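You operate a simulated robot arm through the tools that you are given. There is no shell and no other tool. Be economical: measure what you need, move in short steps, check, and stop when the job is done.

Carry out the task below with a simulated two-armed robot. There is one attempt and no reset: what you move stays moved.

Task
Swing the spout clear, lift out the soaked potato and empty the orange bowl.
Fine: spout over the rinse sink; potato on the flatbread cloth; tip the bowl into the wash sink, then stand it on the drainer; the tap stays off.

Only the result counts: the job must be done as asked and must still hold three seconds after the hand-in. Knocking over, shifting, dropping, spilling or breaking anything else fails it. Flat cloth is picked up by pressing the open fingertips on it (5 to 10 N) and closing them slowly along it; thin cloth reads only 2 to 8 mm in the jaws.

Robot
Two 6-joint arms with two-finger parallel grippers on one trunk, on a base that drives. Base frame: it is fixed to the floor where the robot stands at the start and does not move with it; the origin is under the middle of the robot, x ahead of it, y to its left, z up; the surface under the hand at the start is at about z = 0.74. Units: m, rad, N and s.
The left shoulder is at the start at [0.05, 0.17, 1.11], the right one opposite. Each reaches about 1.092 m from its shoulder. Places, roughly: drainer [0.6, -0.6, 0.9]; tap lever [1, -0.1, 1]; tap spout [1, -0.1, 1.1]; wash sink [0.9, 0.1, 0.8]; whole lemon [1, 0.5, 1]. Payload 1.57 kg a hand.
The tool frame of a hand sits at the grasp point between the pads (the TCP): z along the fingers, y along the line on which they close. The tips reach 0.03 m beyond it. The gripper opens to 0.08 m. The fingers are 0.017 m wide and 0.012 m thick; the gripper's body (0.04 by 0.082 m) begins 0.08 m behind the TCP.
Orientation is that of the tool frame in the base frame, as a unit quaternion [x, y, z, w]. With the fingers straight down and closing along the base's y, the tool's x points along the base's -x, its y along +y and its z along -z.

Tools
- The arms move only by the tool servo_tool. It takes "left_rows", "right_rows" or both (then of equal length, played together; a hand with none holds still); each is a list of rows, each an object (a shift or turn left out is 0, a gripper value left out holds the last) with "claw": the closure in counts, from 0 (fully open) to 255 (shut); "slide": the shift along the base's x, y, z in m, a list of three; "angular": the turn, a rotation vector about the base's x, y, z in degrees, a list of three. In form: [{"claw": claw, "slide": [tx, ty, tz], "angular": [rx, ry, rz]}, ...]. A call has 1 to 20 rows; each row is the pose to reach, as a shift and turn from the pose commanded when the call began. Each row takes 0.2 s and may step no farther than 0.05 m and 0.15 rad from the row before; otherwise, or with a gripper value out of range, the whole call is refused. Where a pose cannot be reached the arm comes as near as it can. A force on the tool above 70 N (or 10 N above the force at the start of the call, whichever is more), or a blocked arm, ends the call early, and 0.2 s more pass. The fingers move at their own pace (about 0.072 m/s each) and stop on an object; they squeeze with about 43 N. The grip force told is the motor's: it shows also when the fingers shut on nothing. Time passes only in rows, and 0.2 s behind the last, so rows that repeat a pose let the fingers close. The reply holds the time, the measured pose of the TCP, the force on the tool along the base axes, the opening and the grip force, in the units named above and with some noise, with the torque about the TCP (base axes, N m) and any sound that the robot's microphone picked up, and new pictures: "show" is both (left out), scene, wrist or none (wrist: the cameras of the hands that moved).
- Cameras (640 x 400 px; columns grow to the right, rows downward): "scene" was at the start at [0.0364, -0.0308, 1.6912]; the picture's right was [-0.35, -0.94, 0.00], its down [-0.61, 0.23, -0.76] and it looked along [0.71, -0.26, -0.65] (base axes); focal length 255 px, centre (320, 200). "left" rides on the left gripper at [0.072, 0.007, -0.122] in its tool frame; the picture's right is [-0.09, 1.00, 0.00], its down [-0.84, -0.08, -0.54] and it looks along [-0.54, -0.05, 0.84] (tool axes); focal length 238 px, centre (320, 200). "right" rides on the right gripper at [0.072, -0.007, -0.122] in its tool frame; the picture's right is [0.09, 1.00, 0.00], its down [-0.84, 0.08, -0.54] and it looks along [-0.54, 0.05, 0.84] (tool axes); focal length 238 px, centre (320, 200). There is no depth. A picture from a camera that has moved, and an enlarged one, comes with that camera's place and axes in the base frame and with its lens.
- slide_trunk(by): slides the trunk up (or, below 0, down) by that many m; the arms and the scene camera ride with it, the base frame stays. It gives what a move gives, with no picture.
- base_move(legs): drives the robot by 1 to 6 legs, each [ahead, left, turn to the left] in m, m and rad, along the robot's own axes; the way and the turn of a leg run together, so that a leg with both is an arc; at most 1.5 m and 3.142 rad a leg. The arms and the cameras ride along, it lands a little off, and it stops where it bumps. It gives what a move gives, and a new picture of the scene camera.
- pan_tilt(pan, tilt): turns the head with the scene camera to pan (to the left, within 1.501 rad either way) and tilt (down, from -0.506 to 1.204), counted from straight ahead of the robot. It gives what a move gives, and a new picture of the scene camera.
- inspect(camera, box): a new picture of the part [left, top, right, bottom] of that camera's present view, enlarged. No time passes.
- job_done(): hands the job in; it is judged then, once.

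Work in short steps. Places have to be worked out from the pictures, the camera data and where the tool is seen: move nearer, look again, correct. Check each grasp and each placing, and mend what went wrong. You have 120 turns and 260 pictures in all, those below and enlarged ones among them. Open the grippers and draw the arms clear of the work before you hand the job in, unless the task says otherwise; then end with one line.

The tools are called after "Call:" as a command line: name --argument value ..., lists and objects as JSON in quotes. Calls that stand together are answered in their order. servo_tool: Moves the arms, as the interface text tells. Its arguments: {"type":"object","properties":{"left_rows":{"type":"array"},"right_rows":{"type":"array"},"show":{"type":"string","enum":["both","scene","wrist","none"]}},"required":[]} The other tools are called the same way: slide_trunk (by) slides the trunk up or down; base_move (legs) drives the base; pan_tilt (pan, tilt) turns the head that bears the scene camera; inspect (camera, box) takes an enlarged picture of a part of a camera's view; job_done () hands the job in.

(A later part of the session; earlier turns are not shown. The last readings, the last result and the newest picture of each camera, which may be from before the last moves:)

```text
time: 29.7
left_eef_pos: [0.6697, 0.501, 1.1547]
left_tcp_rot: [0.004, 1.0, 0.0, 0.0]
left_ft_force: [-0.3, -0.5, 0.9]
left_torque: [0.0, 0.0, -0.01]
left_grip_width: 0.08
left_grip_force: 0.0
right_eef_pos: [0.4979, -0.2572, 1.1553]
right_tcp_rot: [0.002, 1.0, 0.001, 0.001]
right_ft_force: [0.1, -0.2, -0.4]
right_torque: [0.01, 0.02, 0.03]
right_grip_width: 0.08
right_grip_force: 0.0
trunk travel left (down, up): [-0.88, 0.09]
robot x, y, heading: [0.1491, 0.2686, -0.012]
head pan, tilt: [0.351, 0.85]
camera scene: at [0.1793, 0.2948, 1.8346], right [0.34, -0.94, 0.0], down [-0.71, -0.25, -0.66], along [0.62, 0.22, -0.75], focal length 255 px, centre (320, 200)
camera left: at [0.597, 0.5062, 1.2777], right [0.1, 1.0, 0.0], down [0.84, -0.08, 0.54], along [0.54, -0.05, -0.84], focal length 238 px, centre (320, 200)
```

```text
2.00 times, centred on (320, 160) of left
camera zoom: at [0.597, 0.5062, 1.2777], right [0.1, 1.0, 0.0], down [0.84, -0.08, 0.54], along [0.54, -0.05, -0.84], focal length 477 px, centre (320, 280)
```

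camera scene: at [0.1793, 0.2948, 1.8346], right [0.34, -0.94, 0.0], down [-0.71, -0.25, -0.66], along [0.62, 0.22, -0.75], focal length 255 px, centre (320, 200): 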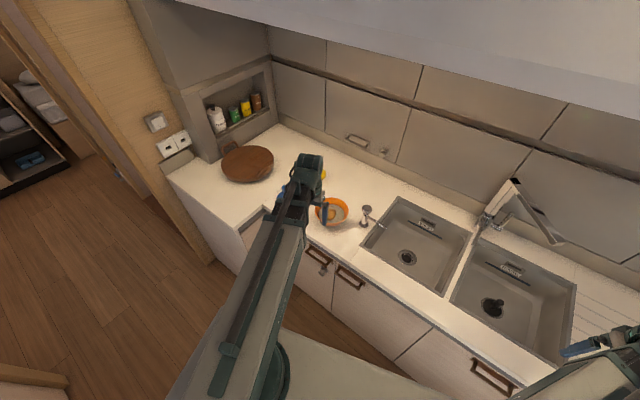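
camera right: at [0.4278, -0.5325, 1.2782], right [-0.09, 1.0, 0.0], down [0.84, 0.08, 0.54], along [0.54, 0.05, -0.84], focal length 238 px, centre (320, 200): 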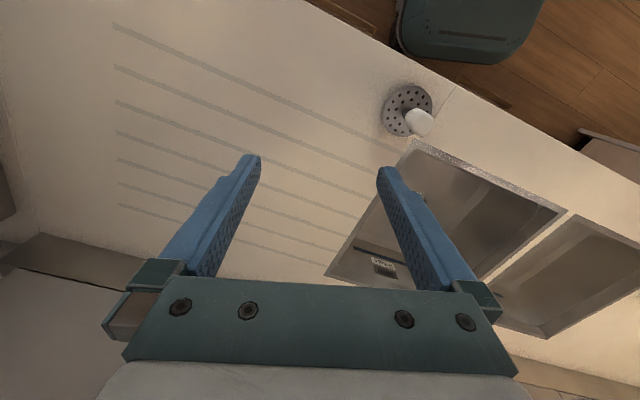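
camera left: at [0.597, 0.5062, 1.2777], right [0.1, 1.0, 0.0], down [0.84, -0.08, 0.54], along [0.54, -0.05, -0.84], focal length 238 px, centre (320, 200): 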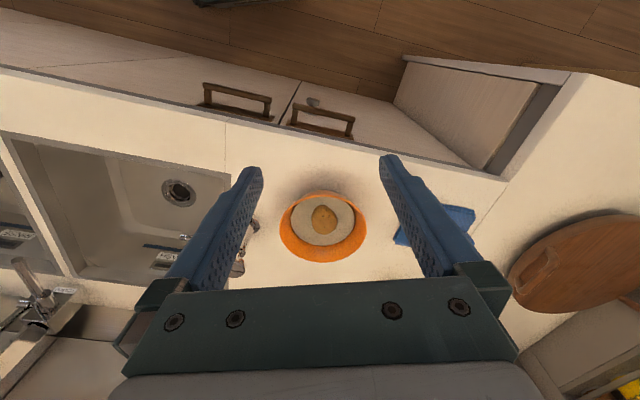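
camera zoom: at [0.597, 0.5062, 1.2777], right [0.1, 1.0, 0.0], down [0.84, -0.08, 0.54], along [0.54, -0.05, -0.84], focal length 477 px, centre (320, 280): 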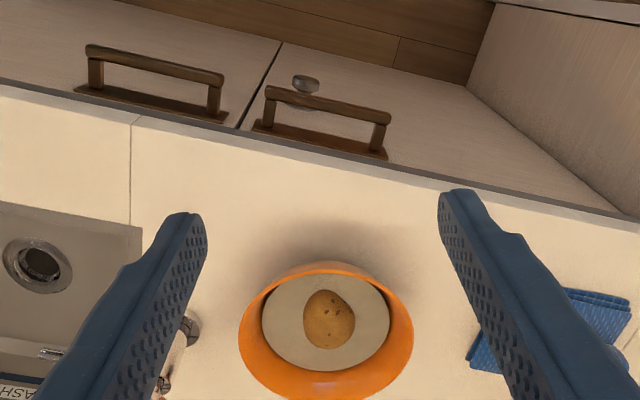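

Potato is at about (0.87, 0.489), bowl rim centre about (0.855, 0.487), dia ~0.145. I retract the right hand, place the left above the potato with a partly closed gripper and lower the trunk 0.1.

Call:
servo_tool --left_rows '[{"claw": 40, "slide": [0.04, -0.002, 0]}, {"slide": [0.08, -0.004, 0]}, {"slide": [0.12, -0.006, 0]}, {"slide": [0.16, -0.009, 0]}, {"slide": [0.198, -0.012, 0]}]' --right_rows '[{"slide": [-0.03, 0, 0]}, {"slide": [-0.06, 0, 0]}, {"slide": [-0.09, -0.01, 0]}, {"slide": [-0.12, -0.02, 0]}, {"slide": [-0.15, -0.03, 0]}]' --show "none"

Call:
slide_trunk --by -0.1

Call:
inspect --camera "left" --box '[0, 0, 640, 400]'

```text
time: 30.9
left_eef_pos: [0.8662, 0.4851, 1.154]
left_tcp_rot: [0.003, 1.0, 0.0, 0.0]
left_ft_force: [0.0, 0.6, 0.7]
left_torque: [0.01, 0.03, -0.04]
left_grip_width: 0.0675
left_grip_force: 0.2
right_eef_pos: [0.3471, -0.2877, 1.1561]
right_tcp_rot: [0.003, 1.0, -0.001, -0.001]
right_ft_force: [-0.7, -0.6, 0.5]
right_torque: [0.01, 0.0, 0.0]
right_grip_width: 0.08
right_grip_force: 0.1
right hand out of reach, approached as far as the arm can: row 4
trunk travel left (down, up): [-0.88, 0.09]
robot x, y, heading: [0.1445, 0.2653, -0.008]
head pan, tilt: [0.351, 0.85]
```

```text
time: 32.2
left_eef_pos: [0.865, 0.4857, 1.0547]
left_tcp_rot: [0.002, 1.0, 0.0, 0.0]
left_ft_force: [-1.1, -0.1, -0.4]
left_torque: [0.01, 0.01, 0.03]
left_grip_width: 0.0674
left_grip_force: 0.1
right_eef_pos: [0.3495, -0.2875, 1.0562]
right_tcp_rot: [0.003, 1.0, -0.001, 0.0]
right_ft_force: [-0.3, 0.2, -0.4]
right_torque: [0.02, 0.0, -0.01]
right_grip_width: 0.0799
right_grip_force: 0.0
trunk travel left (down, up): [-0.78, 0.19]
robot x, y, heading: [0.1498, 0.2711, -0.005]
head pan, tilt: [0.351, 0.85]
```

```text
1.00 times, centred on (320, 200) of left (not enlarged: the box is as wide or as high as the picture)
camera zoom: at [0.7936, 0.4913, 1.1779], right [0.1, 1.0, 0.0], down [0.84, -0.08, 0.54], along [0.54, -0.05, -0.84], focal length 238 px, centre (320, 200)
```

zoom: 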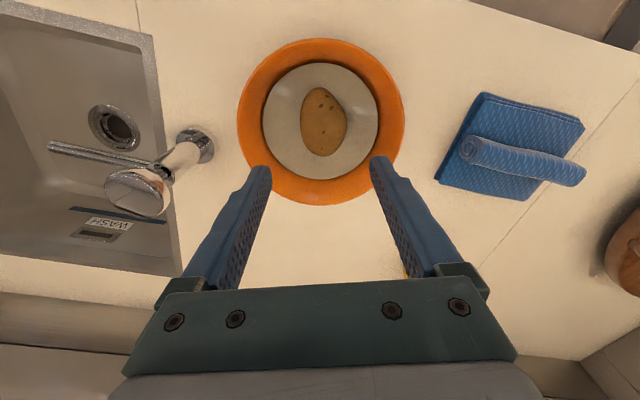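

Triangulated: potato (0.855, 0.489, ~0.94), rim z about 0.97. I correct the position, narrow the jaws to ~0.056 m and lower 0.05 to check alignment.

Call:
servo_tool --left_rows '[{"claw": 77, "slide": [-0.011, 0.003, 0]}, {"slide": [-0.011, 0.003, 0]}]' --show "none"

Call:
slide_trunk --by -0.05

Call:
inspect --camera "left" --box '[160, 40, 480, 240]'

```text
time: 32.9
left_eef_pos: [0.8541, 0.4889, 1.0544]
left_tcp_rot: [0.003, 1.0, 0.0, 0.0]
left_ft_force: [-0.2, 0.2, -0.7]
left_torque: [0.04, 0.03, 0.03]
left_grip_width: 0.0557
left_grip_force: 0.2
right_eef_pos: [0.3494, -0.2879, 1.0555]
right_tcp_rot: [0.002, 1.0, 0.0, 0.002]
right_ft_force: [-0.1, -0.7, 0.6]
right_torque: [0.01, 0.04, 0.03]
right_grip_width: 0.0799
right_grip_force: 0.1
trunk travel left (down, up): [-0.78, 0.19]
robot x, y, heading: [0.1427, 0.2691, -0.009]
head pan, tilt: [0.351, 0.85]
```

```text
time: 33.8
left_eef_pos: [0.8537, 0.4887, 1.0054]
left_tcp_rot: [0.003, 1.0, 0.001, 0.0]
left_ft_force: [0.5, -0.3, 0.0]
left_torque: [0.05, 0.03, -0.02]
left_grip_width: 0.0559
left_grip_force: 0.0
right_eef_pos: [0.3477, -0.2876, 1.0052]
right_tcp_rot: [0.003, 1.0, 0.0, 0.001]
right_ft_force: [0.3, -0.4, 0.7]
right_torque: [-0.01, -0.01, 0.0]
right_grip_width: 0.0798
right_grip_force: 0.0
trunk travel left (down, up): [-0.73, 0.24]
robot x, y, heading: [0.1498, 0.2702, -0.006]
head pan, tilt: [0.351, 0.85]
```

```text
2.00 times, centred on (320, 140) of left
camera zoom: at [0.7823, 0.4942, 1.1278], right [0.1, 1.0, 0.0], down [0.84, -0.08, 0.54], along [0.54, -0.05, -0.84], focal length 477 px, centre (320, 320)
```

zoom: 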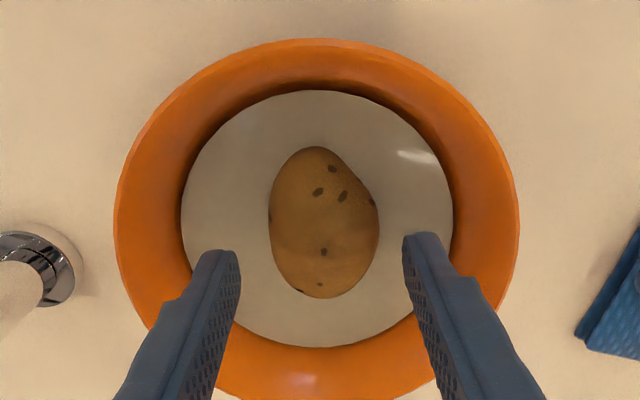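

Aligned. I lower 0.053 so the tips reach z≈0.922 either side of the potato.

Call:
slide_trunk --by -0.053

Call:
inspect --camera "left" --box '[160, 60, 480, 260]'

```text
time: 34.7
left_eef_pos: [0.8536, 0.4879, 0.9526]
left_tcp_rot: [0.004, 1.0, 0.0, 0.0]
left_ft_force: [0.1, -0.5, 0.1]
left_torque: [0.01, 0.01, 0.02]
left_grip_width: 0.0558
left_grip_force: 0.1
right_eef_pos: [0.3484, -0.2868, 0.9519]
right_tcp_rot: [0.003, 1.0, 0.0, 0.002]
right_ft_force: [-0.9, -0.2, -0.3]
right_torque: [-0.03, 0.04, -0.02]
right_grip_width: 0.0799
right_grip_force: 0.0
trunk travel left (down, up): [-0.677, 0.293]
robot x, y, heading: [0.148, 0.2687, -0.006]
head pan, tilt: [0.351, 0.85]
```

```text
2.00 times, centred on (320, 160) of left
camera zoom: at [0.7824, 0.4943, 1.0747], right [0.1, 1.0, 0.0], down [0.84, -0.08, 0.54], along [0.54, -0.05, -0.84], focal length 477 px, centre (320, 280)
```

zoom: 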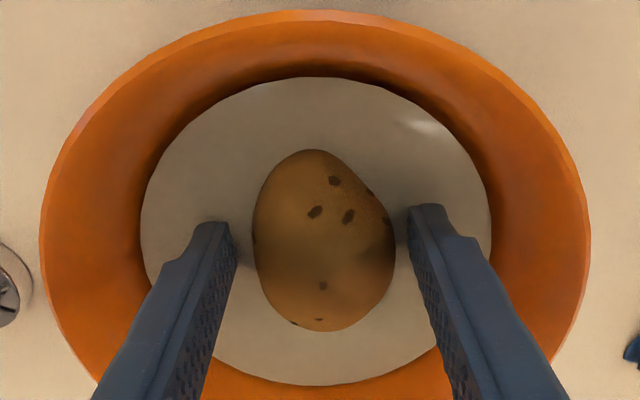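

Fingertips are just at the water level. I lower another 0.01 and close gently on the potato.

Call:
slide_trunk --by -0.01

Call:
servo_tool --left_rows '[{"claw": 110}, {"claw": 150}, {"claw": 200}, {"claw": 200}]' --show "wrist"

```text
time: 35.3
left_eef_pos: [0.8535, 0.4869, 0.9438]
left_tcp_rot: [0.003, 1.0, 0.0, 0.001]
left_ft_force: [11.9, -4.4, 37.5]
left_torque: [0.22, -0.19, -0.16]
left_grip_width: 0.0517
left_grip_force: 0.0
right_eef_pos: [0.3473, -0.2883, 0.9424]
right_tcp_rot: [0.003, 1.0, 0.001, 0.001]
right_ft_force: [0.5, 0.0, 0.6]
right_torque: [0.05, 0.03, -0.01]
right_grip_width: 0.0802
right_grip_force: 0.0
trunk travel left (down, up): [-0.667, 0.303]
robot x, y, heading: [0.1456, 0.2713, -0.008]
head pan, tilt: [0.351, 0.85]
```

```text
time: 36.3
left_eef_pos: [0.8532, 0.4865, 0.9438]
left_tcp_rot: [0.004, 1.0, 0.0, 0.001]
left_ft_force: [14.0, -6.3, 35.6]
left_torque: [-0.48, -0.46, 0.07]
left_grip_width: 0.0506
left_grip_force: 43.0
right_eef_pos: [0.3459, -0.2893, 0.9421]
right_tcp_rot: [0.003, 1.0, 0.001, 0.001]
right_ft_force: [0.7, 0.4, -0.4]
right_torque: [0.01, 0.01, 0.01]
right_grip_width: 0.08
right_grip_force: 0.1
trunk travel left (down, up): [-0.667, 0.303]
robot x, y, heading: [0.1467, 0.2681, -0.011]
head pan, tilt: [0.351, 0.85]
camera left: at [0.7814, 0.4928, 1.0658], right [0.1, 1.0, 0.0], down [0.84, -0.08, 0.54], along [0.54, -0.05, -0.84], focal length 238 px, centre (320, 200)
```

left: 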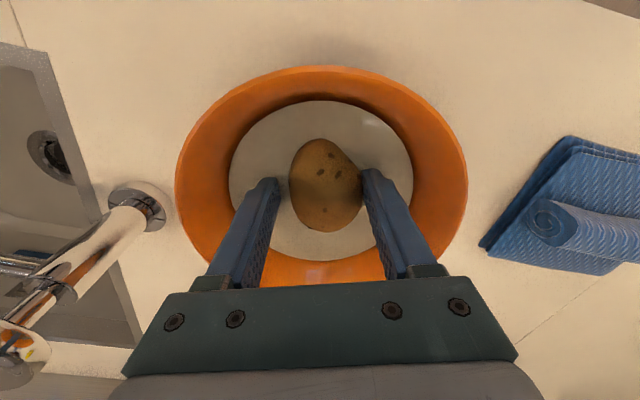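

The tips pressed on the bowl (≈37 N). I ease the jaws, rise 0.01 and close again.

Call:
servo_tool --left_rows '[{"claw": 80}, {"claw": 77}]' --show "none"

Call:
slide_trunk --by 0.009

Call:
servo_tool --left_rows '[{"claw": 110}, {"claw": 150}, {"claw": 200}, {"claw": 200}]' --show "wrist"

```text
time: 36.9
left_eef_pos: [0.853, 0.4869, 0.9433]
left_tcp_rot: [0.003, 1.0, 0.001, 0.0]
left_ft_force: [7.5, -6.6, 28.4]
left_torque: [0.0, -0.26, -0.13]
left_grip_width: 0.0511
left_grip_force: 0.2
right_eef_pos: [0.3476, -0.2881, 0.9421]
right_tcp_rot: [0.003, 1.0, 0.003, 0.0]
right_ft_force: [-0.4, 0.1, 0.7]
right_torque: [0.0, 0.01, 0.0]
right_grip_width: 0.08
right_grip_force: 0.0
trunk travel left (down, up): [-0.667, 0.303]
robot x, y, heading: [0.1515, 0.2706, -0.002]
head pan, tilt: [0.351, 0.85]
```

```text
time: 37.5
left_eef_pos: [0.8526, 0.4896, 0.9499]
left_tcp_rot: [0.003, 1.0, 0.0, -0.001]
left_ft_force: [0.1, -0.5, -0.3]
left_torque: [0.03, 0.03, 0.0]
left_grip_width: 0.0558
left_grip_force: 0.0
right_eef_pos: [0.3483, -0.287, 0.9513]
right_tcp_rot: [0.003, 1.0, 0.0, 0.0]
right_ft_force: [0.4, 0.6, -0.2]
right_torque: [0.01, 0.04, -0.03]
right_grip_width: 0.0798
right_grip_force: 0.0
trunk travel left (down, up): [-0.676, 0.294]
robot x, y, heading: [0.1472, 0.2662, -0.005]
head pan, tilt: [0.351, 0.85]
```

```text
time: 38.5
left_eef_pos: [0.8534, 0.488, 0.9522]
left_tcp_rot: [0.003, 1.0, 0.0, 0.0]
left_ft_force: [1.1, 3.1, 13.5]
left_torque: [-0.18, 0.1, -0.03]
left_grip_width: 0.0487
left_grip_force: 42.9
right_eef_pos: [0.3491, -0.2877, 0.9517]
right_tcp_rot: [0.003, 1.0, 0.0, 0.001]
right_ft_force: [-0.1, -0.7, 0.2]
right_torque: [-0.01, 0.01, -0.01]
right_grip_width: 0.0799
right_grip_force: 0.0
trunk travel left (down, up): [-0.676, 0.294]
robot x, y, heading: [0.149, 0.2698, -0.005]
head pan, tilt: [0.351, 0.85]
camera left: at [0.7816, 0.4944, 1.0744], right [0.1, 1.0, 0.0], down [0.84, -0.08, 0.54], along [0.54, -0.05, -0.84], focal length 238 px, centre (320, 200)
```

left: 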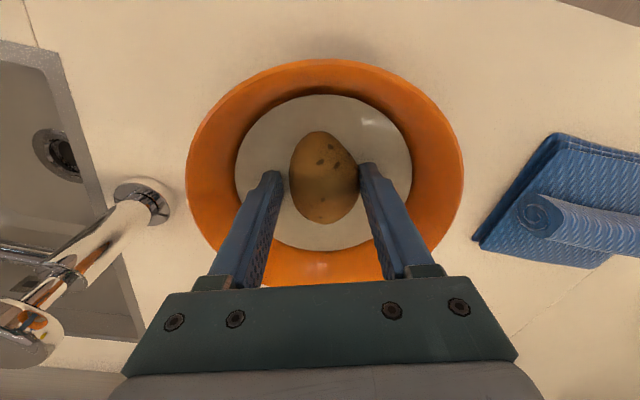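

The jaws hold something 0.0487 m wide. I lift 0.03 m and see whether the potato comes along.

Call:
slide_trunk --by 0.03

Call:
inspect --camera "left" --box '[160, 60, 480, 260]'

```text
time: 39.2
left_eef_pos: [0.8544, 0.4887, 0.9802]
left_tcp_rot: [0.004, 1.0, 0.0, 0.0]
left_ft_force: [0.2, 0.3, -1.1]
left_torque: [-0.01, 0.0, 0.01]
left_grip_width: 0.0422
left_grip_force: 43.3
right_eef_pos: [0.3482, -0.2885, 0.98]
right_tcp_rot: [0.003, 1.0, -0.001, 0.0]
right_ft_force: [0.8, -0.2, -0.1]
right_torque: [0.0, 0.01, 0.02]
right_grip_width: 0.0801
right_grip_force: 0.0
trunk travel left (down, up): [-0.706, 0.264]
robot x, y, heading: [0.1473, 0.2688, -0.008]
head pan, tilt: [0.351, 0.85]
```

```text
2.00 times, centred on (320, 160) of left
camera zoom: at [0.7828, 0.4941, 1.1035], right [0.1, 1.0, 0.0], down [0.84, -0.08, 0.54], along [0.54, -0.05, -0.84], focal length 477 px, centre (320, 280)
```

zoom: 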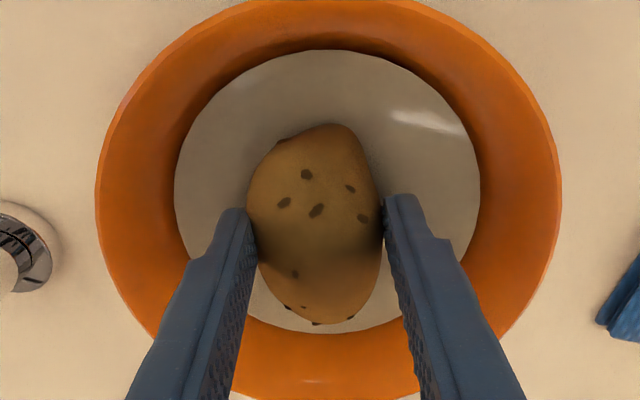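

The potato is held and leaves the water. I lift 0.1 m more and move to a viewing position before the cloth.

Call:
slide_trunk --by 0.1

Call:
servo_tool --left_rows '[{"slide": [0, 0, 0]}, {"slide": [0, 0, 0]}, {"slide": [0, 0.0, 0]}, {"slide": [0, 0.04, 0]}, {"slide": [0, 0.08, 0]}, {"slide": [-0.02, 0.12, 0]}, {"slide": [-0.04, 0.16, 0]}, {"slide": [-0.06, 0.19, 0]}]'

Call:
inspect --camera "left" --box '[180, 0, 500, 200]'

```text
time: 40.5
left_eef_pos: [0.8548, 0.4881, 1.0809]
left_tcp_rot: [0.003, 1.0, -0.001, 0.0]
left_ft_force: [0.0, -0.9, -2.3]
left_torque: [-0.01, 0.0, 0.0]
left_grip_width: 0.0421
left_grip_force: 42.5
right_eef_pos: [0.3486, -0.287, 1.0806]
right_tcp_rot: [0.002, 1.0, 0.0, 0.0]
right_ft_force: [0.2, 0.8, 0.1]
right_torque: [0.0, 0.02, 0.0]
right_grip_width: 0.08
right_grip_force: 0.1
trunk travel left (down, up): [-0.806, 0.164]
robot x, y, heading: [0.1461, 0.2693, -0.014]
head pan, tilt: [0.351, 0.85]
```

```text
time: 42.4
left_eef_pos: [0.7966, 0.6795, 1.0807]
left_tcp_rot: [0.004, 1.0, 0.0, 0.001]
left_ft_force: [-0.2, 0.5, -1.3]
left_torque: [0.02, -0.04, -0.02]
left_grip_width: 0.0418
left_grip_force: 43.3
left hand out of reach, approached as far as the arm can: row 8
right_eef_pos: [0.3483, -0.2863, 1.0804]
right_tcp_rot: [0.003, 1.0, 0.0, 0.001]
right_ft_force: [1.0, -0.5, -0.2]
right_torque: [0.01, -0.03, -0.01]
right_grip_width: 0.0799
right_grip_force: 0.2
trunk travel left (down, up): [-0.806, 0.164]
robot x, y, heading: [0.1527, 0.2681, -0.008]
head pan, tilt: [0.351, 0.85]
camera scene: at [0.1788, 0.2952, 1.7606], right [0.34, -0.94, 0.0], down [-0.71, -0.25, -0.66], along [0.62, 0.22, -0.75], focal length 255 px, centre (320, 200)
camera left: at [0.7242, 0.686, 1.2038], right [0.1, 1.0, 0.0], down [0.84, -0.08, 0.54], along [0.54, -0.05, -0.84], focal length 238 px, centre (320, 200)
```

scene: 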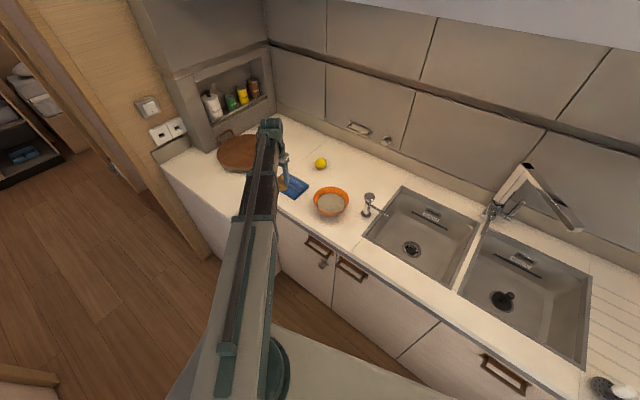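
left: 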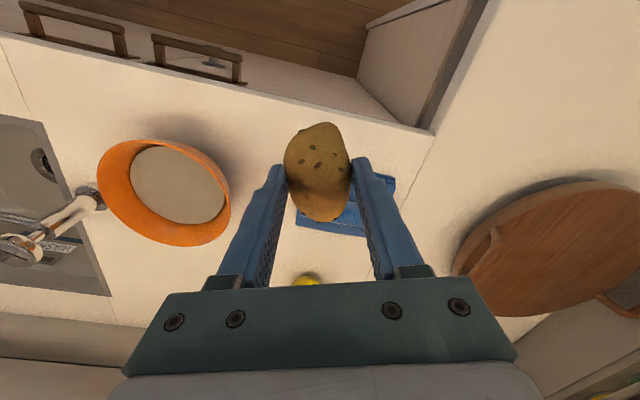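

```text
2.00 times, centred on (340, 100) of left
camera zoom: at [0.7242, 0.686, 1.2038], right [0.1, 1.0, 0.0], down [0.84, -0.08, 0.54], along [0.54, -0.05, -0.84], focal length 477 px, centre (280, 400)
```

zoom: 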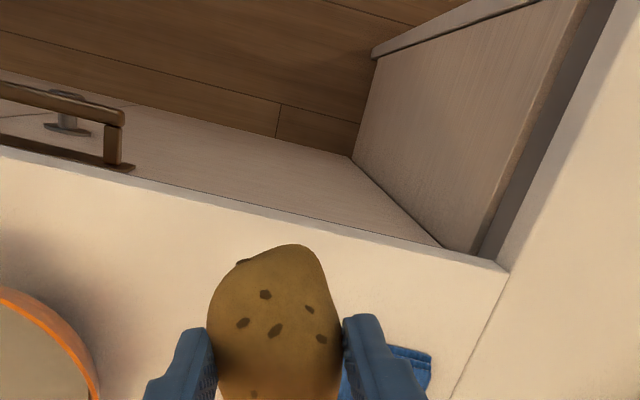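

The potato is securely held. I shift back to see the cloth unobstructed from both cameras.

Call:
servo_tool --left_rows '[{"slide": [0, -0.04, 0]}, {"slide": [0, -0.08, 0]}, {"slide": [0, -0.12, 0]}, {"slide": [0, -0.14, 0]}]' --show "wrist"

Call:
inspect --camera "scene" --box '[235, 140, 363, 220]'

Call:
inspect --camera "left" --box '[380, 100, 600, 238]'

```text
time: 43.4
left_eef_pos: [0.7929, 0.5388, 1.0813]
left_tcp_rot: [0.002, 1.0, 0.0, -0.001]
left_ft_force: [-0.3, -0.4, -1.0]
left_torque: [-0.01, 0.01, -0.03]
left_grip_width: 0.042
left_grip_force: 43.0
right_eef_pos: [0.3478, -0.2874, 1.0811]
right_tcp_rot: [0.002, 1.0, -0.001, 0.001]
right_ft_force: [0.2, -0.4, -0.1]
right_torque: [-0.02, -0.04, 0.02]
right_grip_width: 0.0802
right_grip_force: 0.0
trunk travel left (down, up): [-0.806, 0.164]
robot x, y, heading: [0.1451, 0.2708, -0.005]
head pan, tilt: [0.351, 0.85]
camera left: at [0.7226, 0.5451, 1.2037], right [0.1, 1.0, 0.0], down [0.84, -0.08, 0.54], along [0.54, -0.05, -0.84], focal length 238 px, centre (320, 200)
```

left: 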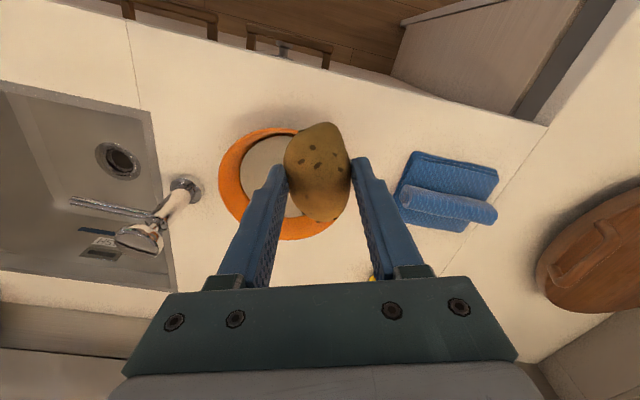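

```text
5.00 times, centred on (299, 180) of scene
camera zoom: at [0.1794, 0.2945, 1.7606], right [0.34, -0.94, 0.0], down [-0.71, -0.25, -0.66], along [0.62, 0.22, -0.75], focal length 1274 px, centre (425, 300)
```

zoom: 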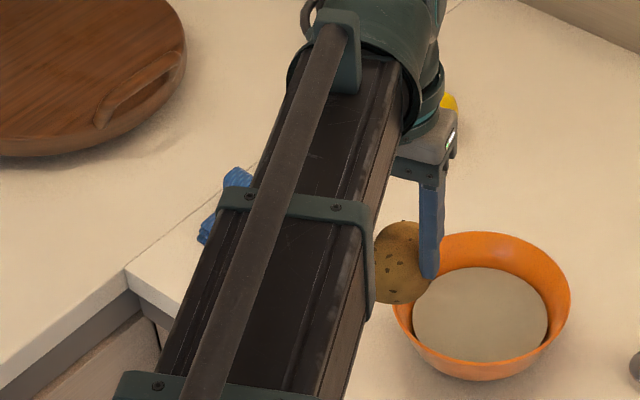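

```text
2.90 times, centred on (490, 169) of left
camera zoom: at [0.7226, 0.5451, 1.2037], right [0.1, 1.0, 0.0], down [0.84, -0.08, 0.54], along [0.54, -0.05, -0.84], focal length 691 px, centre (-173, 290)
```

zoom: 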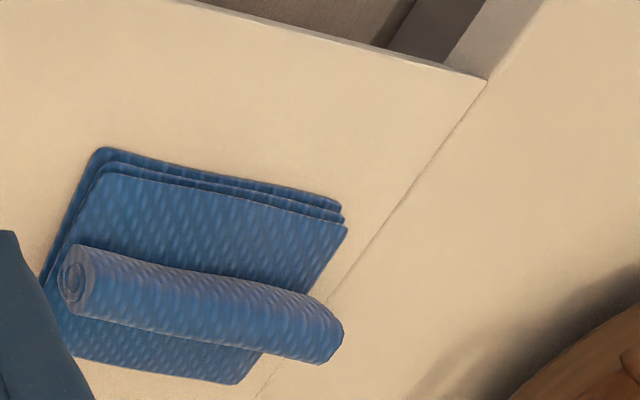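

The cloth's flat strip before its roll (e1 ≈ 0.578–0.61) is only ~3 cm wide, so I want the potato lying along the roll. I'll set it on free counter at (0.99, 0.485), regrasp it end-to-end, then place it. Moving there and lowering first.

Call:
servo_tool --left_rows '[{"slide": [0.04, -0.011, 0]}, {"slide": [0.08, -0.022, 0]}, {"slide": [0.12, -0.033, 0]}, {"slide": [0.16, -0.044, 0]}, {"slide": [0.197, -0.054, 0]}]' --show "none"

Call:
slide_trunk --by -0.11

Call:
inspect --camera "left" --box '[0, 0, 640, 400]'

Call:
inspect --camera "scene" --box '[270, 120, 430, 220]'

```text
time: 44.5
left_eef_pos: [0.9917, 0.4878, 1.0804]
left_tcp_rot: [0.002, 1.0, -0.001, 0.001]
left_ft_force: [0.4, -0.7, -1.3]
left_torque: [0.0, -0.01, -0.01]
left_grip_width: 0.0422
left_grip_force: 43.1
left hand out of reach, approached as far as the arm can: row 2
right_eef_pos: [0.3488, -0.2879, 1.0801]
right_tcp_rot: [0.002, 1.0, -0.001, 0.001]
right_ft_force: [-0.2, 0.7, -0.2]
right_torque: [-0.02, 0.02, 0.0]
right_grip_width: 0.0797
right_grip_force: 0.0
trunk travel left (down, up): [-0.806, 0.164]
robot x, y, heading: [0.1482, 0.2699, -0.007]
head pan, tilt: [0.351, 0.85]
```

```text
time: 46.0
left_eef_pos: [0.9892, 0.4878, 0.9721]
left_tcp_rot: [0.004, 1.0, 0.0, 0.0]
left_ft_force: [0.3, -0.8, -1.4]
left_torque: [0.03, 0.03, -0.02]
left_grip_width: 0.0416
left_grip_force: 42.4
right_eef_pos: [0.3472, -0.2866, 0.9717]
right_tcp_rot: [0.002, 1.0, -0.001, 0.001]
right_ft_force: [-0.4, -0.5, 0.7]
right_torque: [0.03, 0.0, 0.01]
right_grip_width: 0.0799
right_grip_force: 0.1
trunk travel left (down, up): [-0.696, 0.274]
robot x, y, heading: [0.1503, 0.2718, -0.006]
head pan, tilt: [0.351, 0.85]
```

```text
1.00 times, centred on (320, 200) of left (not enlarged: the box is as wide or as high as the picture)
camera zoom: at [0.9184, 0.4941, 1.0938], right [0.1, 1.0, 0.0], down [0.84, -0.08, 0.54], along [0.54, -0.05, -0.84], focal length 238 px, centre (320, 200)
```

zoom: 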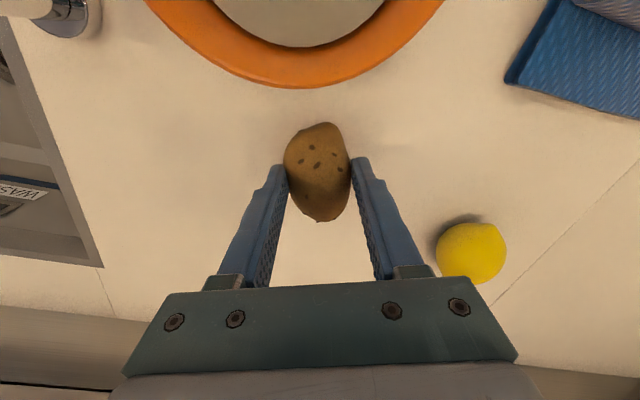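

```text
4.00 times, centred on (350, 170) of scene
camera zoom: at [0.1793, 0.2947, 1.6507], right [0.34, -0.94, 0.0], down [-0.71, -0.25, -0.66], along [0.62, 0.22, -0.75], focal length 1019 px, centre (200, 320)
```

zoom: 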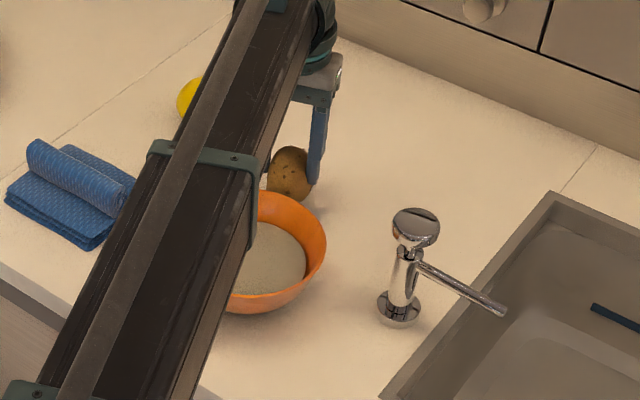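

The spot is clear. I lower gradually until the counter pushes back.

Call:
slide_trunk --by -0.014

Call:
slide_trunk --by -0.006

```text
time: 46.6
left_eef_pos: [0.99, 0.4882, 0.9583]
left_tcp_rot: [0.003, 1.0, -0.001, 0.001]
left_ft_force: [4.1, 0.8, 12.4]
left_torque: [-0.2, -0.23, 0.06]
left_grip_width: 0.0417
left_grip_force: 42.9
right_eef_pos: [0.3481, -0.2866, 0.9566]
right_tcp_rot: [0.002, 1.0, 0.0, 0.001]
right_ft_force: [0.6, -0.6, 0.4]
right_torque: [0.0, -0.01, 0.0]
right_grip_width: 0.0803
right_grip_force: 0.0
trunk travel left (down, up): [-0.682, 0.288]
robot x, y, heading: [0.1468, 0.268, -0.004]
head pan, tilt: [0.351, 0.85]
```

```text
time: 47.1
left_eef_pos: [0.9885, 0.4892, 0.9527]
left_tcp_rot: [0.002, 1.0, 0.001, 0.002]
left_ft_force: [7.1, 10.2, 35.3]
left_torque: [-0.33, -0.55, 0.18]
left_grip_width: 0.0437
left_grip_force: 42.8
right_eef_pos: [0.3464, -0.2862, 0.951]
right_tcp_rot: [0.003, 1.0, 0.0, 0.003]
right_ft_force: [0.6, 0.2, 0.4]
right_torque: [0.02, 0.01, -0.03]
right_grip_width: 0.08
right_grip_force: 0.0
trunk travel left (down, up): [-0.676, 0.294]
robot x, y, heading: [0.1467, 0.2725, -0.004]
head pan, tilt: [0.351, 0.85]
```

Contact. I relieve the press by 0.005 and open slowly.

Call:
slide_trunk --by 0.006

Call:
servo_tool --left_rows '[{"claw": 115}, {"claw": 105}, {"claw": 95}, {"claw": 80}, {"claw": 40}, {"claw": 0}, {"claw": 0}]' --show "wrist"

```text
time: 47.7
left_eef_pos: [0.9897, 0.4859, 0.9579]
left_tcp_rot: [0.003, 1.0, 0.0, -0.001]
left_ft_force: [0.2, 0.1, -1.3]
left_torque: [0.01, -0.02, 0.01]
left_grip_width: 0.0424
left_grip_force: 43.1
right_eef_pos: [0.3491, -0.2877, 0.957]
right_tcp_rot: [0.003, 1.0, 0.0, 0.001]
right_ft_force: [-0.2, 0.0, 0.7]
right_torque: [-0.04, 0.02, -0.02]
right_grip_width: 0.08
right_grip_force: 0.1
trunk travel left (down, up): [-0.682, 0.288]
robot x, y, heading: [0.149, 0.2724, -0.004]
head pan, tilt: [0.351, 0.85]
```

```text
time: 49.3
left_eef_pos: [0.991, 0.488, 0.9565]
left_tcp_rot: [0.004, 1.0, 0.0, 0.0]
left_ft_force: [0.7, -0.3, -0.1]
left_torque: [0.02, -0.02, 0.01]
left_grip_width: 0.08
left_grip_force: 0.1
right_eef_pos: [0.3481, -0.2872, 0.9562]
right_tcp_rot: [0.003, 1.0, -0.001, 0.001]
right_ft_force: [0.2, -0.3, 0.8]
right_torque: [0.02, 0.0, -0.01]
right_grip_width: 0.08
right_grip_force: 0.1
trunk travel left (down, up): [-0.682, 0.288]
robot x, y, heading: [0.1447, 0.2688, -0.006]
head pan, tilt: [0.351, 0.85]
camera left: at [0.9184, 0.4941, 1.0797], right [0.1, 1.0, 0.0], down [0.84, -0.08, 0.54], along [0.54, -0.05, -0.84], focal length 238 px, centre (320, 200)
```

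left: 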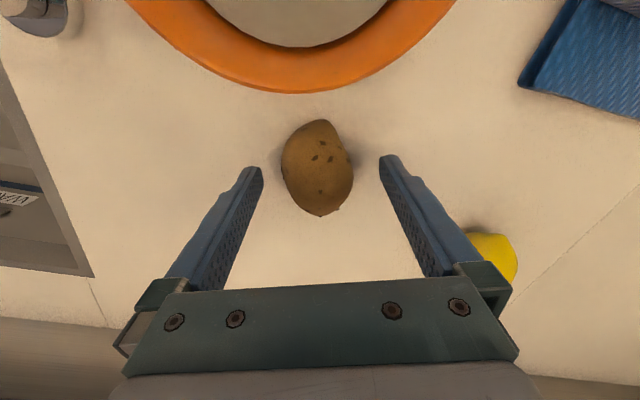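

The potato rests on the counter. I rise 0.09 m and turn the hand -90° about z to view and regrasp along its length.

Call:
slide_trunk --by 0.09

Call:
servo_tool --left_rows '[{"angular": [0, 0, -8]}, {"angular": [0, 0, -16]}, {"angular": [0, 0, -24]}, {"angular": [0, 0, -32]}, {"angular": [0, 0, -40]}, {"angular": [0, 0, -48]}, {"angular": [0, 0, -56]}, {"angular": [0, 0, -64]}, {"angular": [0, 0, -72]}, {"angular": [0, 0, -80]}, {"angular": [0, 0, -88]}, {"angular": [0, 0, -90]}]'

Call:
inspect --camera "left" --box '[220, 40, 420, 165]'

```text
time: 50.5
left_eef_pos: [0.9889, 0.4878, 1.0477]
left_tcp_rot: [0.004, 1.0, 0.001, 0.0]
left_ft_force: [-0.9, 0.3, -0.2]
left_torque: [0.02, -0.01, 0.0]
left_grip_width: 0.0799
left_grip_force: 0.0
right_eef_pos: [0.3484, -0.2874, 1.0476]
right_tcp_rot: [0.002, 1.0, 0.0, 0.001]
right_ft_force: [-1.0, 0.4, -0.2]
right_torque: [0.0, -0.01, -0.02]
right_grip_width: 0.0799
right_grip_force: 0.2
trunk travel left (down, up): [-0.772, 0.198]
robot x, y, heading: [0.1484, 0.2686, -0.008]
head pan, tilt: [0.351, 0.85]
```

```text
time: 53.1
left_eef_pos: [0.9897, 0.4873, 1.0468]
left_tcp_rot: [0.711, 0.703, 0.0, 0.0]
left_ft_force: [-1.0, 0.8, 0.5]
left_torque: [0.02, 0.0, -0.01]
left_grip_width: 0.0802
left_grip_force: 0.1
right_eef_pos: [0.3482, -0.2873, 1.0484]
right_tcp_rot: [0.003, 1.0, 0.0, 0.001]
right_ft_force: [0.1, 0.3, 0.7]
right_torque: [-0.03, -0.04, 0.03]
right_grip_width: 0.0803
right_grip_force: 0.2
trunk travel left (down, up): [-0.772, 0.198]
robot x, y, heading: [0.146, 0.2713, -0.003]
head pan, tilt: [0.351, 0.85]
camera scene: at [0.1792, 0.2946, 1.7266], right [0.34, -0.94, 0.0], down [-0.71, -0.25, -0.66], along [0.62, 0.22, -0.75], focal length 255 px, centre (320, 200)
camera left: at [0.9972, 0.5587, 1.1697], right [0.99, -0.1, 0.0], down [-0.08, -0.84, 0.54], along [-0.05, -0.54, -0.84], focal length 238 px, centre (320, 200)
```

scene: 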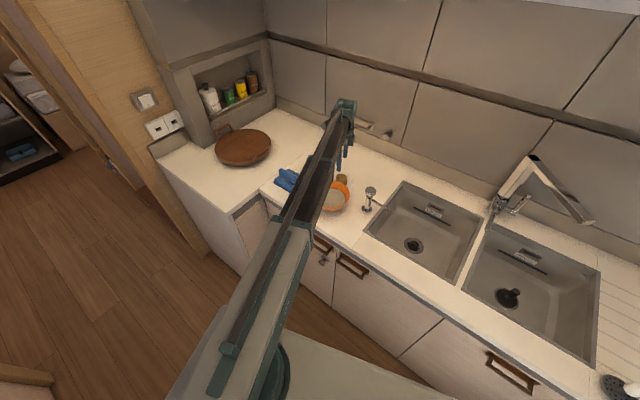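
left: 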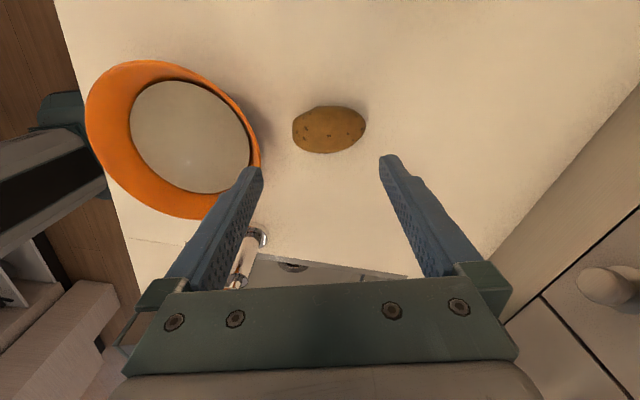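

```text
3.20 times, centred on (320, 102) of left
camera zoom: at [0.9972, 0.5587, 1.1697], right [0.99, -0.1, 0.0], down [-0.08, -0.84, 0.54], along [-0.05, -0.54, -0.84], focal length 763 px, centre (320, 512)
```

zoom: 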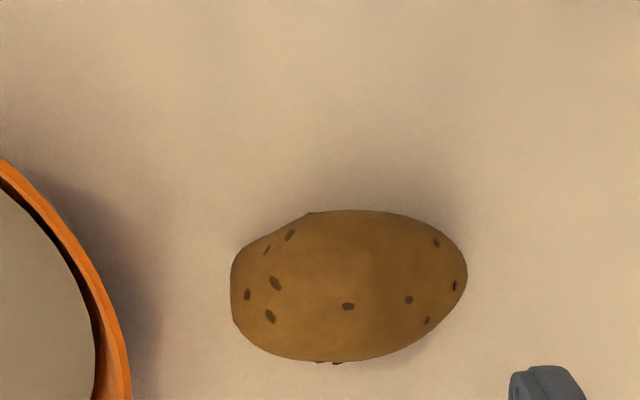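

The potato is ~0.076 long, too long for an end grip. Instead I'll grip it across at its middle, then turn it along the roll with the hand tilted 30° so the back finger clears the roll. I turn back to yaw -4° over (1.000, 0.486) and descend.

Call:
servo_tool --left_rows '[{"angular": [0, 0, 8]}, {"angular": [0, 0, 16]}, {"angular": [0, 0, 24]}, {"angular": [0, 0, 32]}, {"angular": [0, 0, 40]}, {"angular": [0, 0, 48]}, {"angular": [0, 0, 56]}, {"angular": [0, 0, 64]}, {"slide": [0.005, 0, 0], "angular": [0, 0, 72]}, {"slide": [0.01, -0.001, 0], "angular": [0, 0, 80]}, {"claw": 30, "slide": [0.01, -0.001, 0], "angular": [0, 0, 86]}]' --show "none"

Call:
slide_trunk --by -0.07

Call:
inspect --camera "left" --box '[160, 60, 480, 260]'

```text
time: 55.5
left_eef_pos: [1.0015, 0.4867, 1.0464]
left_tcp_rot: [0.037, 0.999, 0.0, 0.0]
left_ft_force: [0.4, 0.5, -0.4]
left_torque: [0.05, 0.03, 0.01]
left_grip_width: 0.0707
left_grip_force: 0.1
right_eef_pos: [0.3473, -0.2863, 1.0473]
right_tcp_rot: [0.002, 1.0, 0.0, 0.001]
right_ft_force: [0.6, -0.2, -0.4]
right_torque: [-0.01, 0.01, -0.06]
right_grip_width: 0.0801
right_grip_force: 0.0
trunk travel left (down, up): [-0.772, 0.198]
robot x, y, heading: [0.1487, 0.2701, -0.003]
head pan, tilt: [0.351, 0.85]
```

```text
time: 56.6
left_eef_pos: [1.0013, 0.4854, 0.9763]
left_tcp_rot: [0.038, 0.999, 0.0, 0.0]
left_ft_force: [0.9, 0.0, -0.1]
left_torque: [0.01, -0.01, 0.0]
left_grip_width: 0.0709
left_grip_force: 0.0
right_eef_pos: [0.348, -0.2879, 0.977]
right_tcp_rot: [0.003, 1.0, 0.0, 0.0]
right_ft_force: [0.3, -0.5, 0.8]
right_torque: [0.0, 0.01, 0.0]
right_grip_width: 0.0798
right_grip_force: 0.0
trunk travel left (down, up): [-0.702, 0.268]
robot x, y, heading: [0.1481, 0.2668, -0.008]
head pan, tilt: [0.351, 0.85]
```

```text
2.00 times, centred on (320, 160) of left
camera zoom: at [0.93, 0.4979, 1.0998], right [0.17, 0.99, 0.0], down [0.83, -0.14, 0.54], along [0.53, -0.09, -0.84], focal length 477 px, centre (320, 280)
```

zoom: 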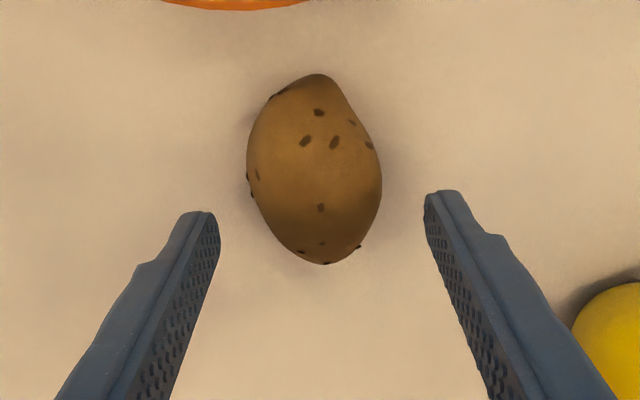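

Slight correction of -0.007 in x, then lower 0.026 and close.

Call:
servo_tool --left_rows '[{"slide": [-0.007, 0, 0]}]' --show "none"

Call:
slide_trunk --by -0.026

Call:
servo_tool --left_rows '[{"claw": 60}, {"claw": 90}, {"claw": 120}, {"claw": 150}, {"claw": 200}, {"claw": 200}]' --show "wrist"

```text
time: 57.0
left_eef_pos: [0.9938, 0.4869, 0.9768]
left_tcp_rot: [0.038, 0.999, -0.001, 0.0]
left_ft_force: [-0.5, -0.7, 0.5]
left_torque: [-0.01, -0.02, 0.03]
left_grip_width: 0.0705
left_grip_force: 0.0
right_eef_pos: [0.3479, -0.2864, 0.977]
right_tcp_rot: [0.003, 1.0, 0.0, 0.002]
right_ft_force: [0.2, 0.7, 0.0]
right_torque: [0.01, -0.01, -0.01]
right_grip_width: 0.0801
right_grip_force: 0.0
trunk travel left (down, up): [-0.702, 0.268]
robot x, y, heading: [0.1519, 0.2686, -0.003]
head pan, tilt: [0.351, 0.85]
```

```text
time: 57.7
left_eef_pos: [0.994, 0.4865, 0.951]
left_tcp_rot: [0.038, 0.999, 0.0, 0.0]
left_ft_force: [-0.2, -0.7, -0.1]
left_torque: [0.01, -0.01, -0.01]
left_grip_width: 0.0705
left_grip_force: 0.1
right_eef_pos: [0.3483, -0.2878, 0.9518]
right_tcp_rot: [0.002, 1.0, 0.0, 0.002]
right_ft_force: [0.5, -0.7, 0.7]
right_torque: [0.01, -0.01, 0.02]
right_grip_width: 0.0799
right_grip_force: 0.0
trunk travel left (down, up): [-0.676, 0.294]
robot x, y, heading: [0.1474, 0.2685, -0.006]
head pan, tilt: [0.351, 0.85]
```

```text
time: 59.1
left_eef_pos: [0.9938, 0.4869, 0.9522]
left_tcp_rot: [0.038, 0.999, 0.0, 0.001]
left_ft_force: [5.3, 0.0, 10.9]
left_torque: [-0.3, -0.22, 0.12]
left_grip_width: 0.0442
left_grip_force: 42.7
right_eef_pos: [0.3479, -0.2869, 0.9512]
right_tcp_rot: [0.003, 1.0, 0.001, 0.0]
right_ft_force: [-0.5, 0.6, -0.8]
right_torque: [0.01, -0.03, -0.01]
right_grip_width: 0.08
right_grip_force: 0.1
trunk travel left (down, up): [-0.676, 0.294]
robot x, y, heading: [0.1472, 0.2711, -0.007]
head pan, tilt: [0.351, 0.85]
camera left: at [0.9224, 0.4978, 1.0742], right [0.17, 0.99, 0.0], down [0.83, -0.14, 0.54], along [0.54, -0.09, -0.84], focal length 238 px, centre (320, 200)
```

left: 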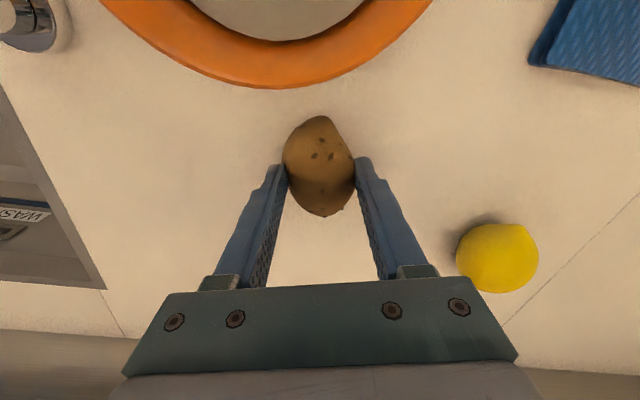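

Gripped at 0.044. I lift 0.12 m, then turn -106° about z while moving back toward the cloth area.

Call:
slide_trunk --by 0.12

Call:
servo_tool --left_rows '[{"angular": [0, 0, -8]}, {"angular": [0, 0, -16]}, {"angular": [0, 0, -24]}, {"angular": [0, 0, -32]}, {"angular": [0, 0, -40]}, {"angular": [0, 0, -48]}, {"angular": [0, 0, -56]}, {"angular": [0, 0, -64]}, {"angular": [0, 0, -72]}, {"angular": [0, 0, -80]}, {"angular": [0, 0, -88]}, {"angular": [0, 0, -96]}, {"angular": [0, 0, -104]}, {"angular": [0, 0, -106]}]' --show "wrist"

```text
time: 60.6
left_eef_pos: [0.9932, 0.4875, 1.0702]
left_tcp_rot: [0.038, 0.999, 0.0, 0.0]
left_ft_force: [0.1, -0.2, -1.9]
left_torque: [0.01, 0.0, -0.03]
left_grip_width: 0.0391
left_grip_force: 43.1
right_eef_pos: [0.3478, -0.2875, 1.0717]
right_tcp_rot: [0.003, 1.0, 0.0, 0.0]
right_ft_force: [0.1, 0.9, 0.2]
right_torque: [0.01, 0.03, 0.01]
right_grip_width: 0.08
right_grip_force: 0.1
trunk travel left (down, up): [-0.796, 0.174]
robot x, y, heading: [0.1531, 0.2709, -0.006]
head pan, tilt: [0.351, 0.85]
```

```text
time: 63.6
left_eef_pos: [0.9935, 0.4872, 1.0709]
left_tcp_rot: [0.822, 0.57, 0.001, 0.0]
left_ft_force: [-0.4, 0.1, -1.7]
left_torque: [-0.04, 0.01, -0.03]
left_grip_width: 0.0388
left_grip_force: 42.5
right_eef_pos: [0.3484, -0.2873, 1.0709]
right_tcp_rot: [0.002, 1.0, 0.0, 0.001]
right_ft_force: [-0.4, -0.2, 0.6]
right_torque: [0.01, 0.0, -0.01]
right_grip_width: 0.08
right_grip_force: 0.0
trunk travel left (down, up): [-0.796, 0.174]
robot x, y, heading: [0.1498, 0.27, -0.007]
head pan, tilt: [0.351, 0.85]
camera left: at [1.0253, 0.5511, 1.1937], right [0.9, -0.43, 0.0], down [-0.37, -0.76, 0.54], along [-0.24, -0.49, -0.84], focal length 238 px, centre (320, 200)
```

left: 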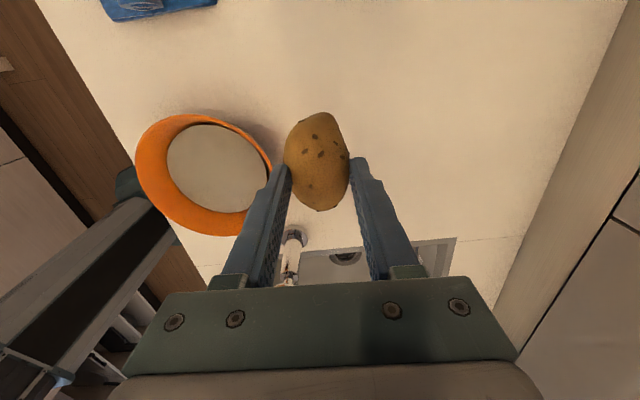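

The potato hangs a bit low in the fingertips (grip width 0.039), which helps clearance over the roll. I move slowly to above the front strip of the cloth, target (0.883, 0.711).

Call:
servo_tool --left_rows '[{"slide": [-0.005, 0.01, 0]}, {"slide": [-0.015, 0.03, 0]}, {"slide": [-0.027, 0.055, 0]}, {"slide": [-0.039, 0.08, 0]}, {"slide": [-0.051, 0.105, 0]}, {"slide": [-0.063, 0.13, 0]}, {"slide": [-0.075, 0.155, 0]}, {"slide": [-0.087, 0.18, 0]}, {"slide": [-0.099, 0.203, 0]}, {"slide": [-0.107, 0.218, 0]}, {"slide": [-0.11, 0.224, 0]}, {"slide": [-0.11, 0.224, 0]}]'

Call:
inspect --camera "left" --box '[160, 20, 480, 220]'

Call:
inspect --camera "scene" --box '[235, 140, 363, 220]'

```text
time: 66.2
left_eef_pos: [0.8834, 0.7104, 1.0708]
left_tcp_rot: [0.821, 0.571, 0.0, 0.001]
left_ft_force: [-0.3, 0.6, -1.1]
left_torque: [0.02, -0.02, 0.0]
left_grip_width: 0.0386
left_grip_force: 43.3
right_eef_pos: [0.349, -0.2869, 1.0716]
right_tcp_rot: [0.003, 1.0, 0.0, 0.001]
right_ft_force: [0.1, 0.3, -0.6]
right_torque: [0.0, 0.01, 0.01]
right_grip_width: 0.0802
right_grip_force: 0.0
trunk travel left (down, up): [-0.796, 0.174]
robot x, y, heading: [0.1496, 0.2702, -0.002]
head pan, tilt: [0.351, 0.85]
camera scene: at [0.1794, 0.2947, 1.7506], right [0.34, -0.94, 0.0], down [-0.71, -0.25, -0.66], along [0.62, 0.22, -0.75], focal length 255 px, centre (320, 200)
camera left: at [0.9153, 0.7751, 1.1936], right [0.9, -0.43, 0.0], down [-0.36, -0.76, 0.54], along [-0.23, -0.49, -0.84], focal length 238 px, centre (320, 200)
```

scene: 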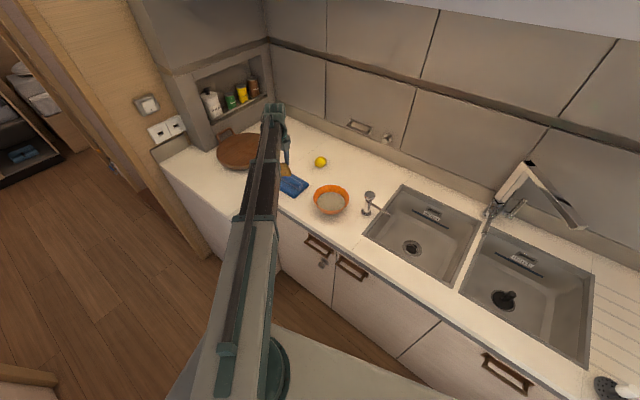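
left: 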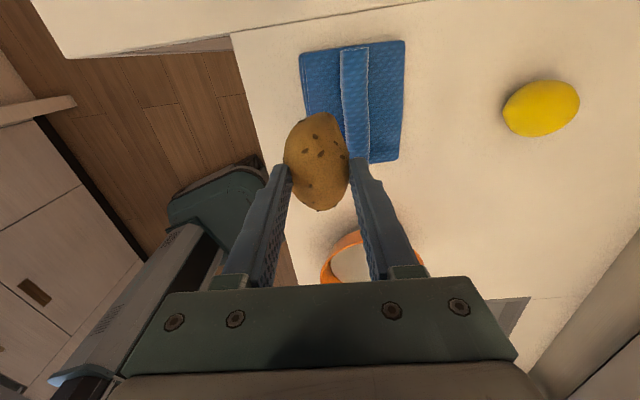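

```text
2.00 times, centred on (320, 120) of left
camera zoom: at [0.9153, 0.7751, 1.1936], right [0.9, -0.43, 0.0], down [-0.36, -0.76, 0.54], along [-0.23, -0.49, -0.84], focal length 477 px, centre (320, 360)
```

zoom: 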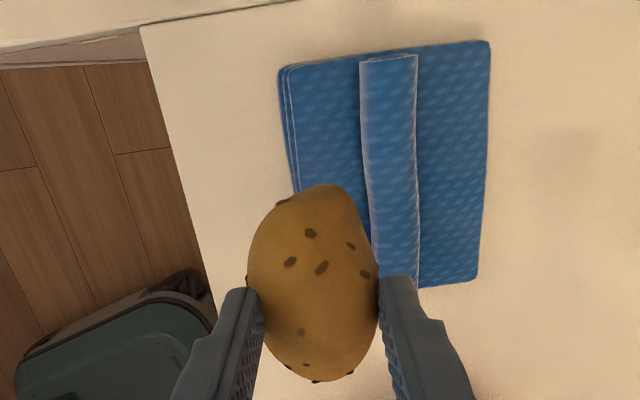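

```text
5.00 times, centred on (299, 180) of scene
camera zoom: at [0.1794, 0.2947, 1.7506], right [0.34, -0.94, 0.0], down [-0.71, -0.25, -0.66], along [0.62, 0.22, -0.75], focal length 1274 px, centre (425, 300)
```

zoom: 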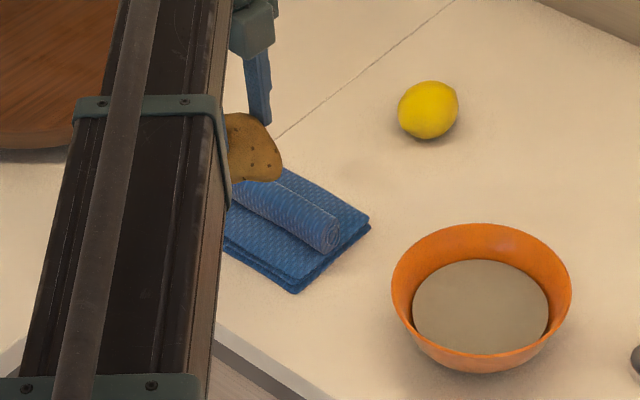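

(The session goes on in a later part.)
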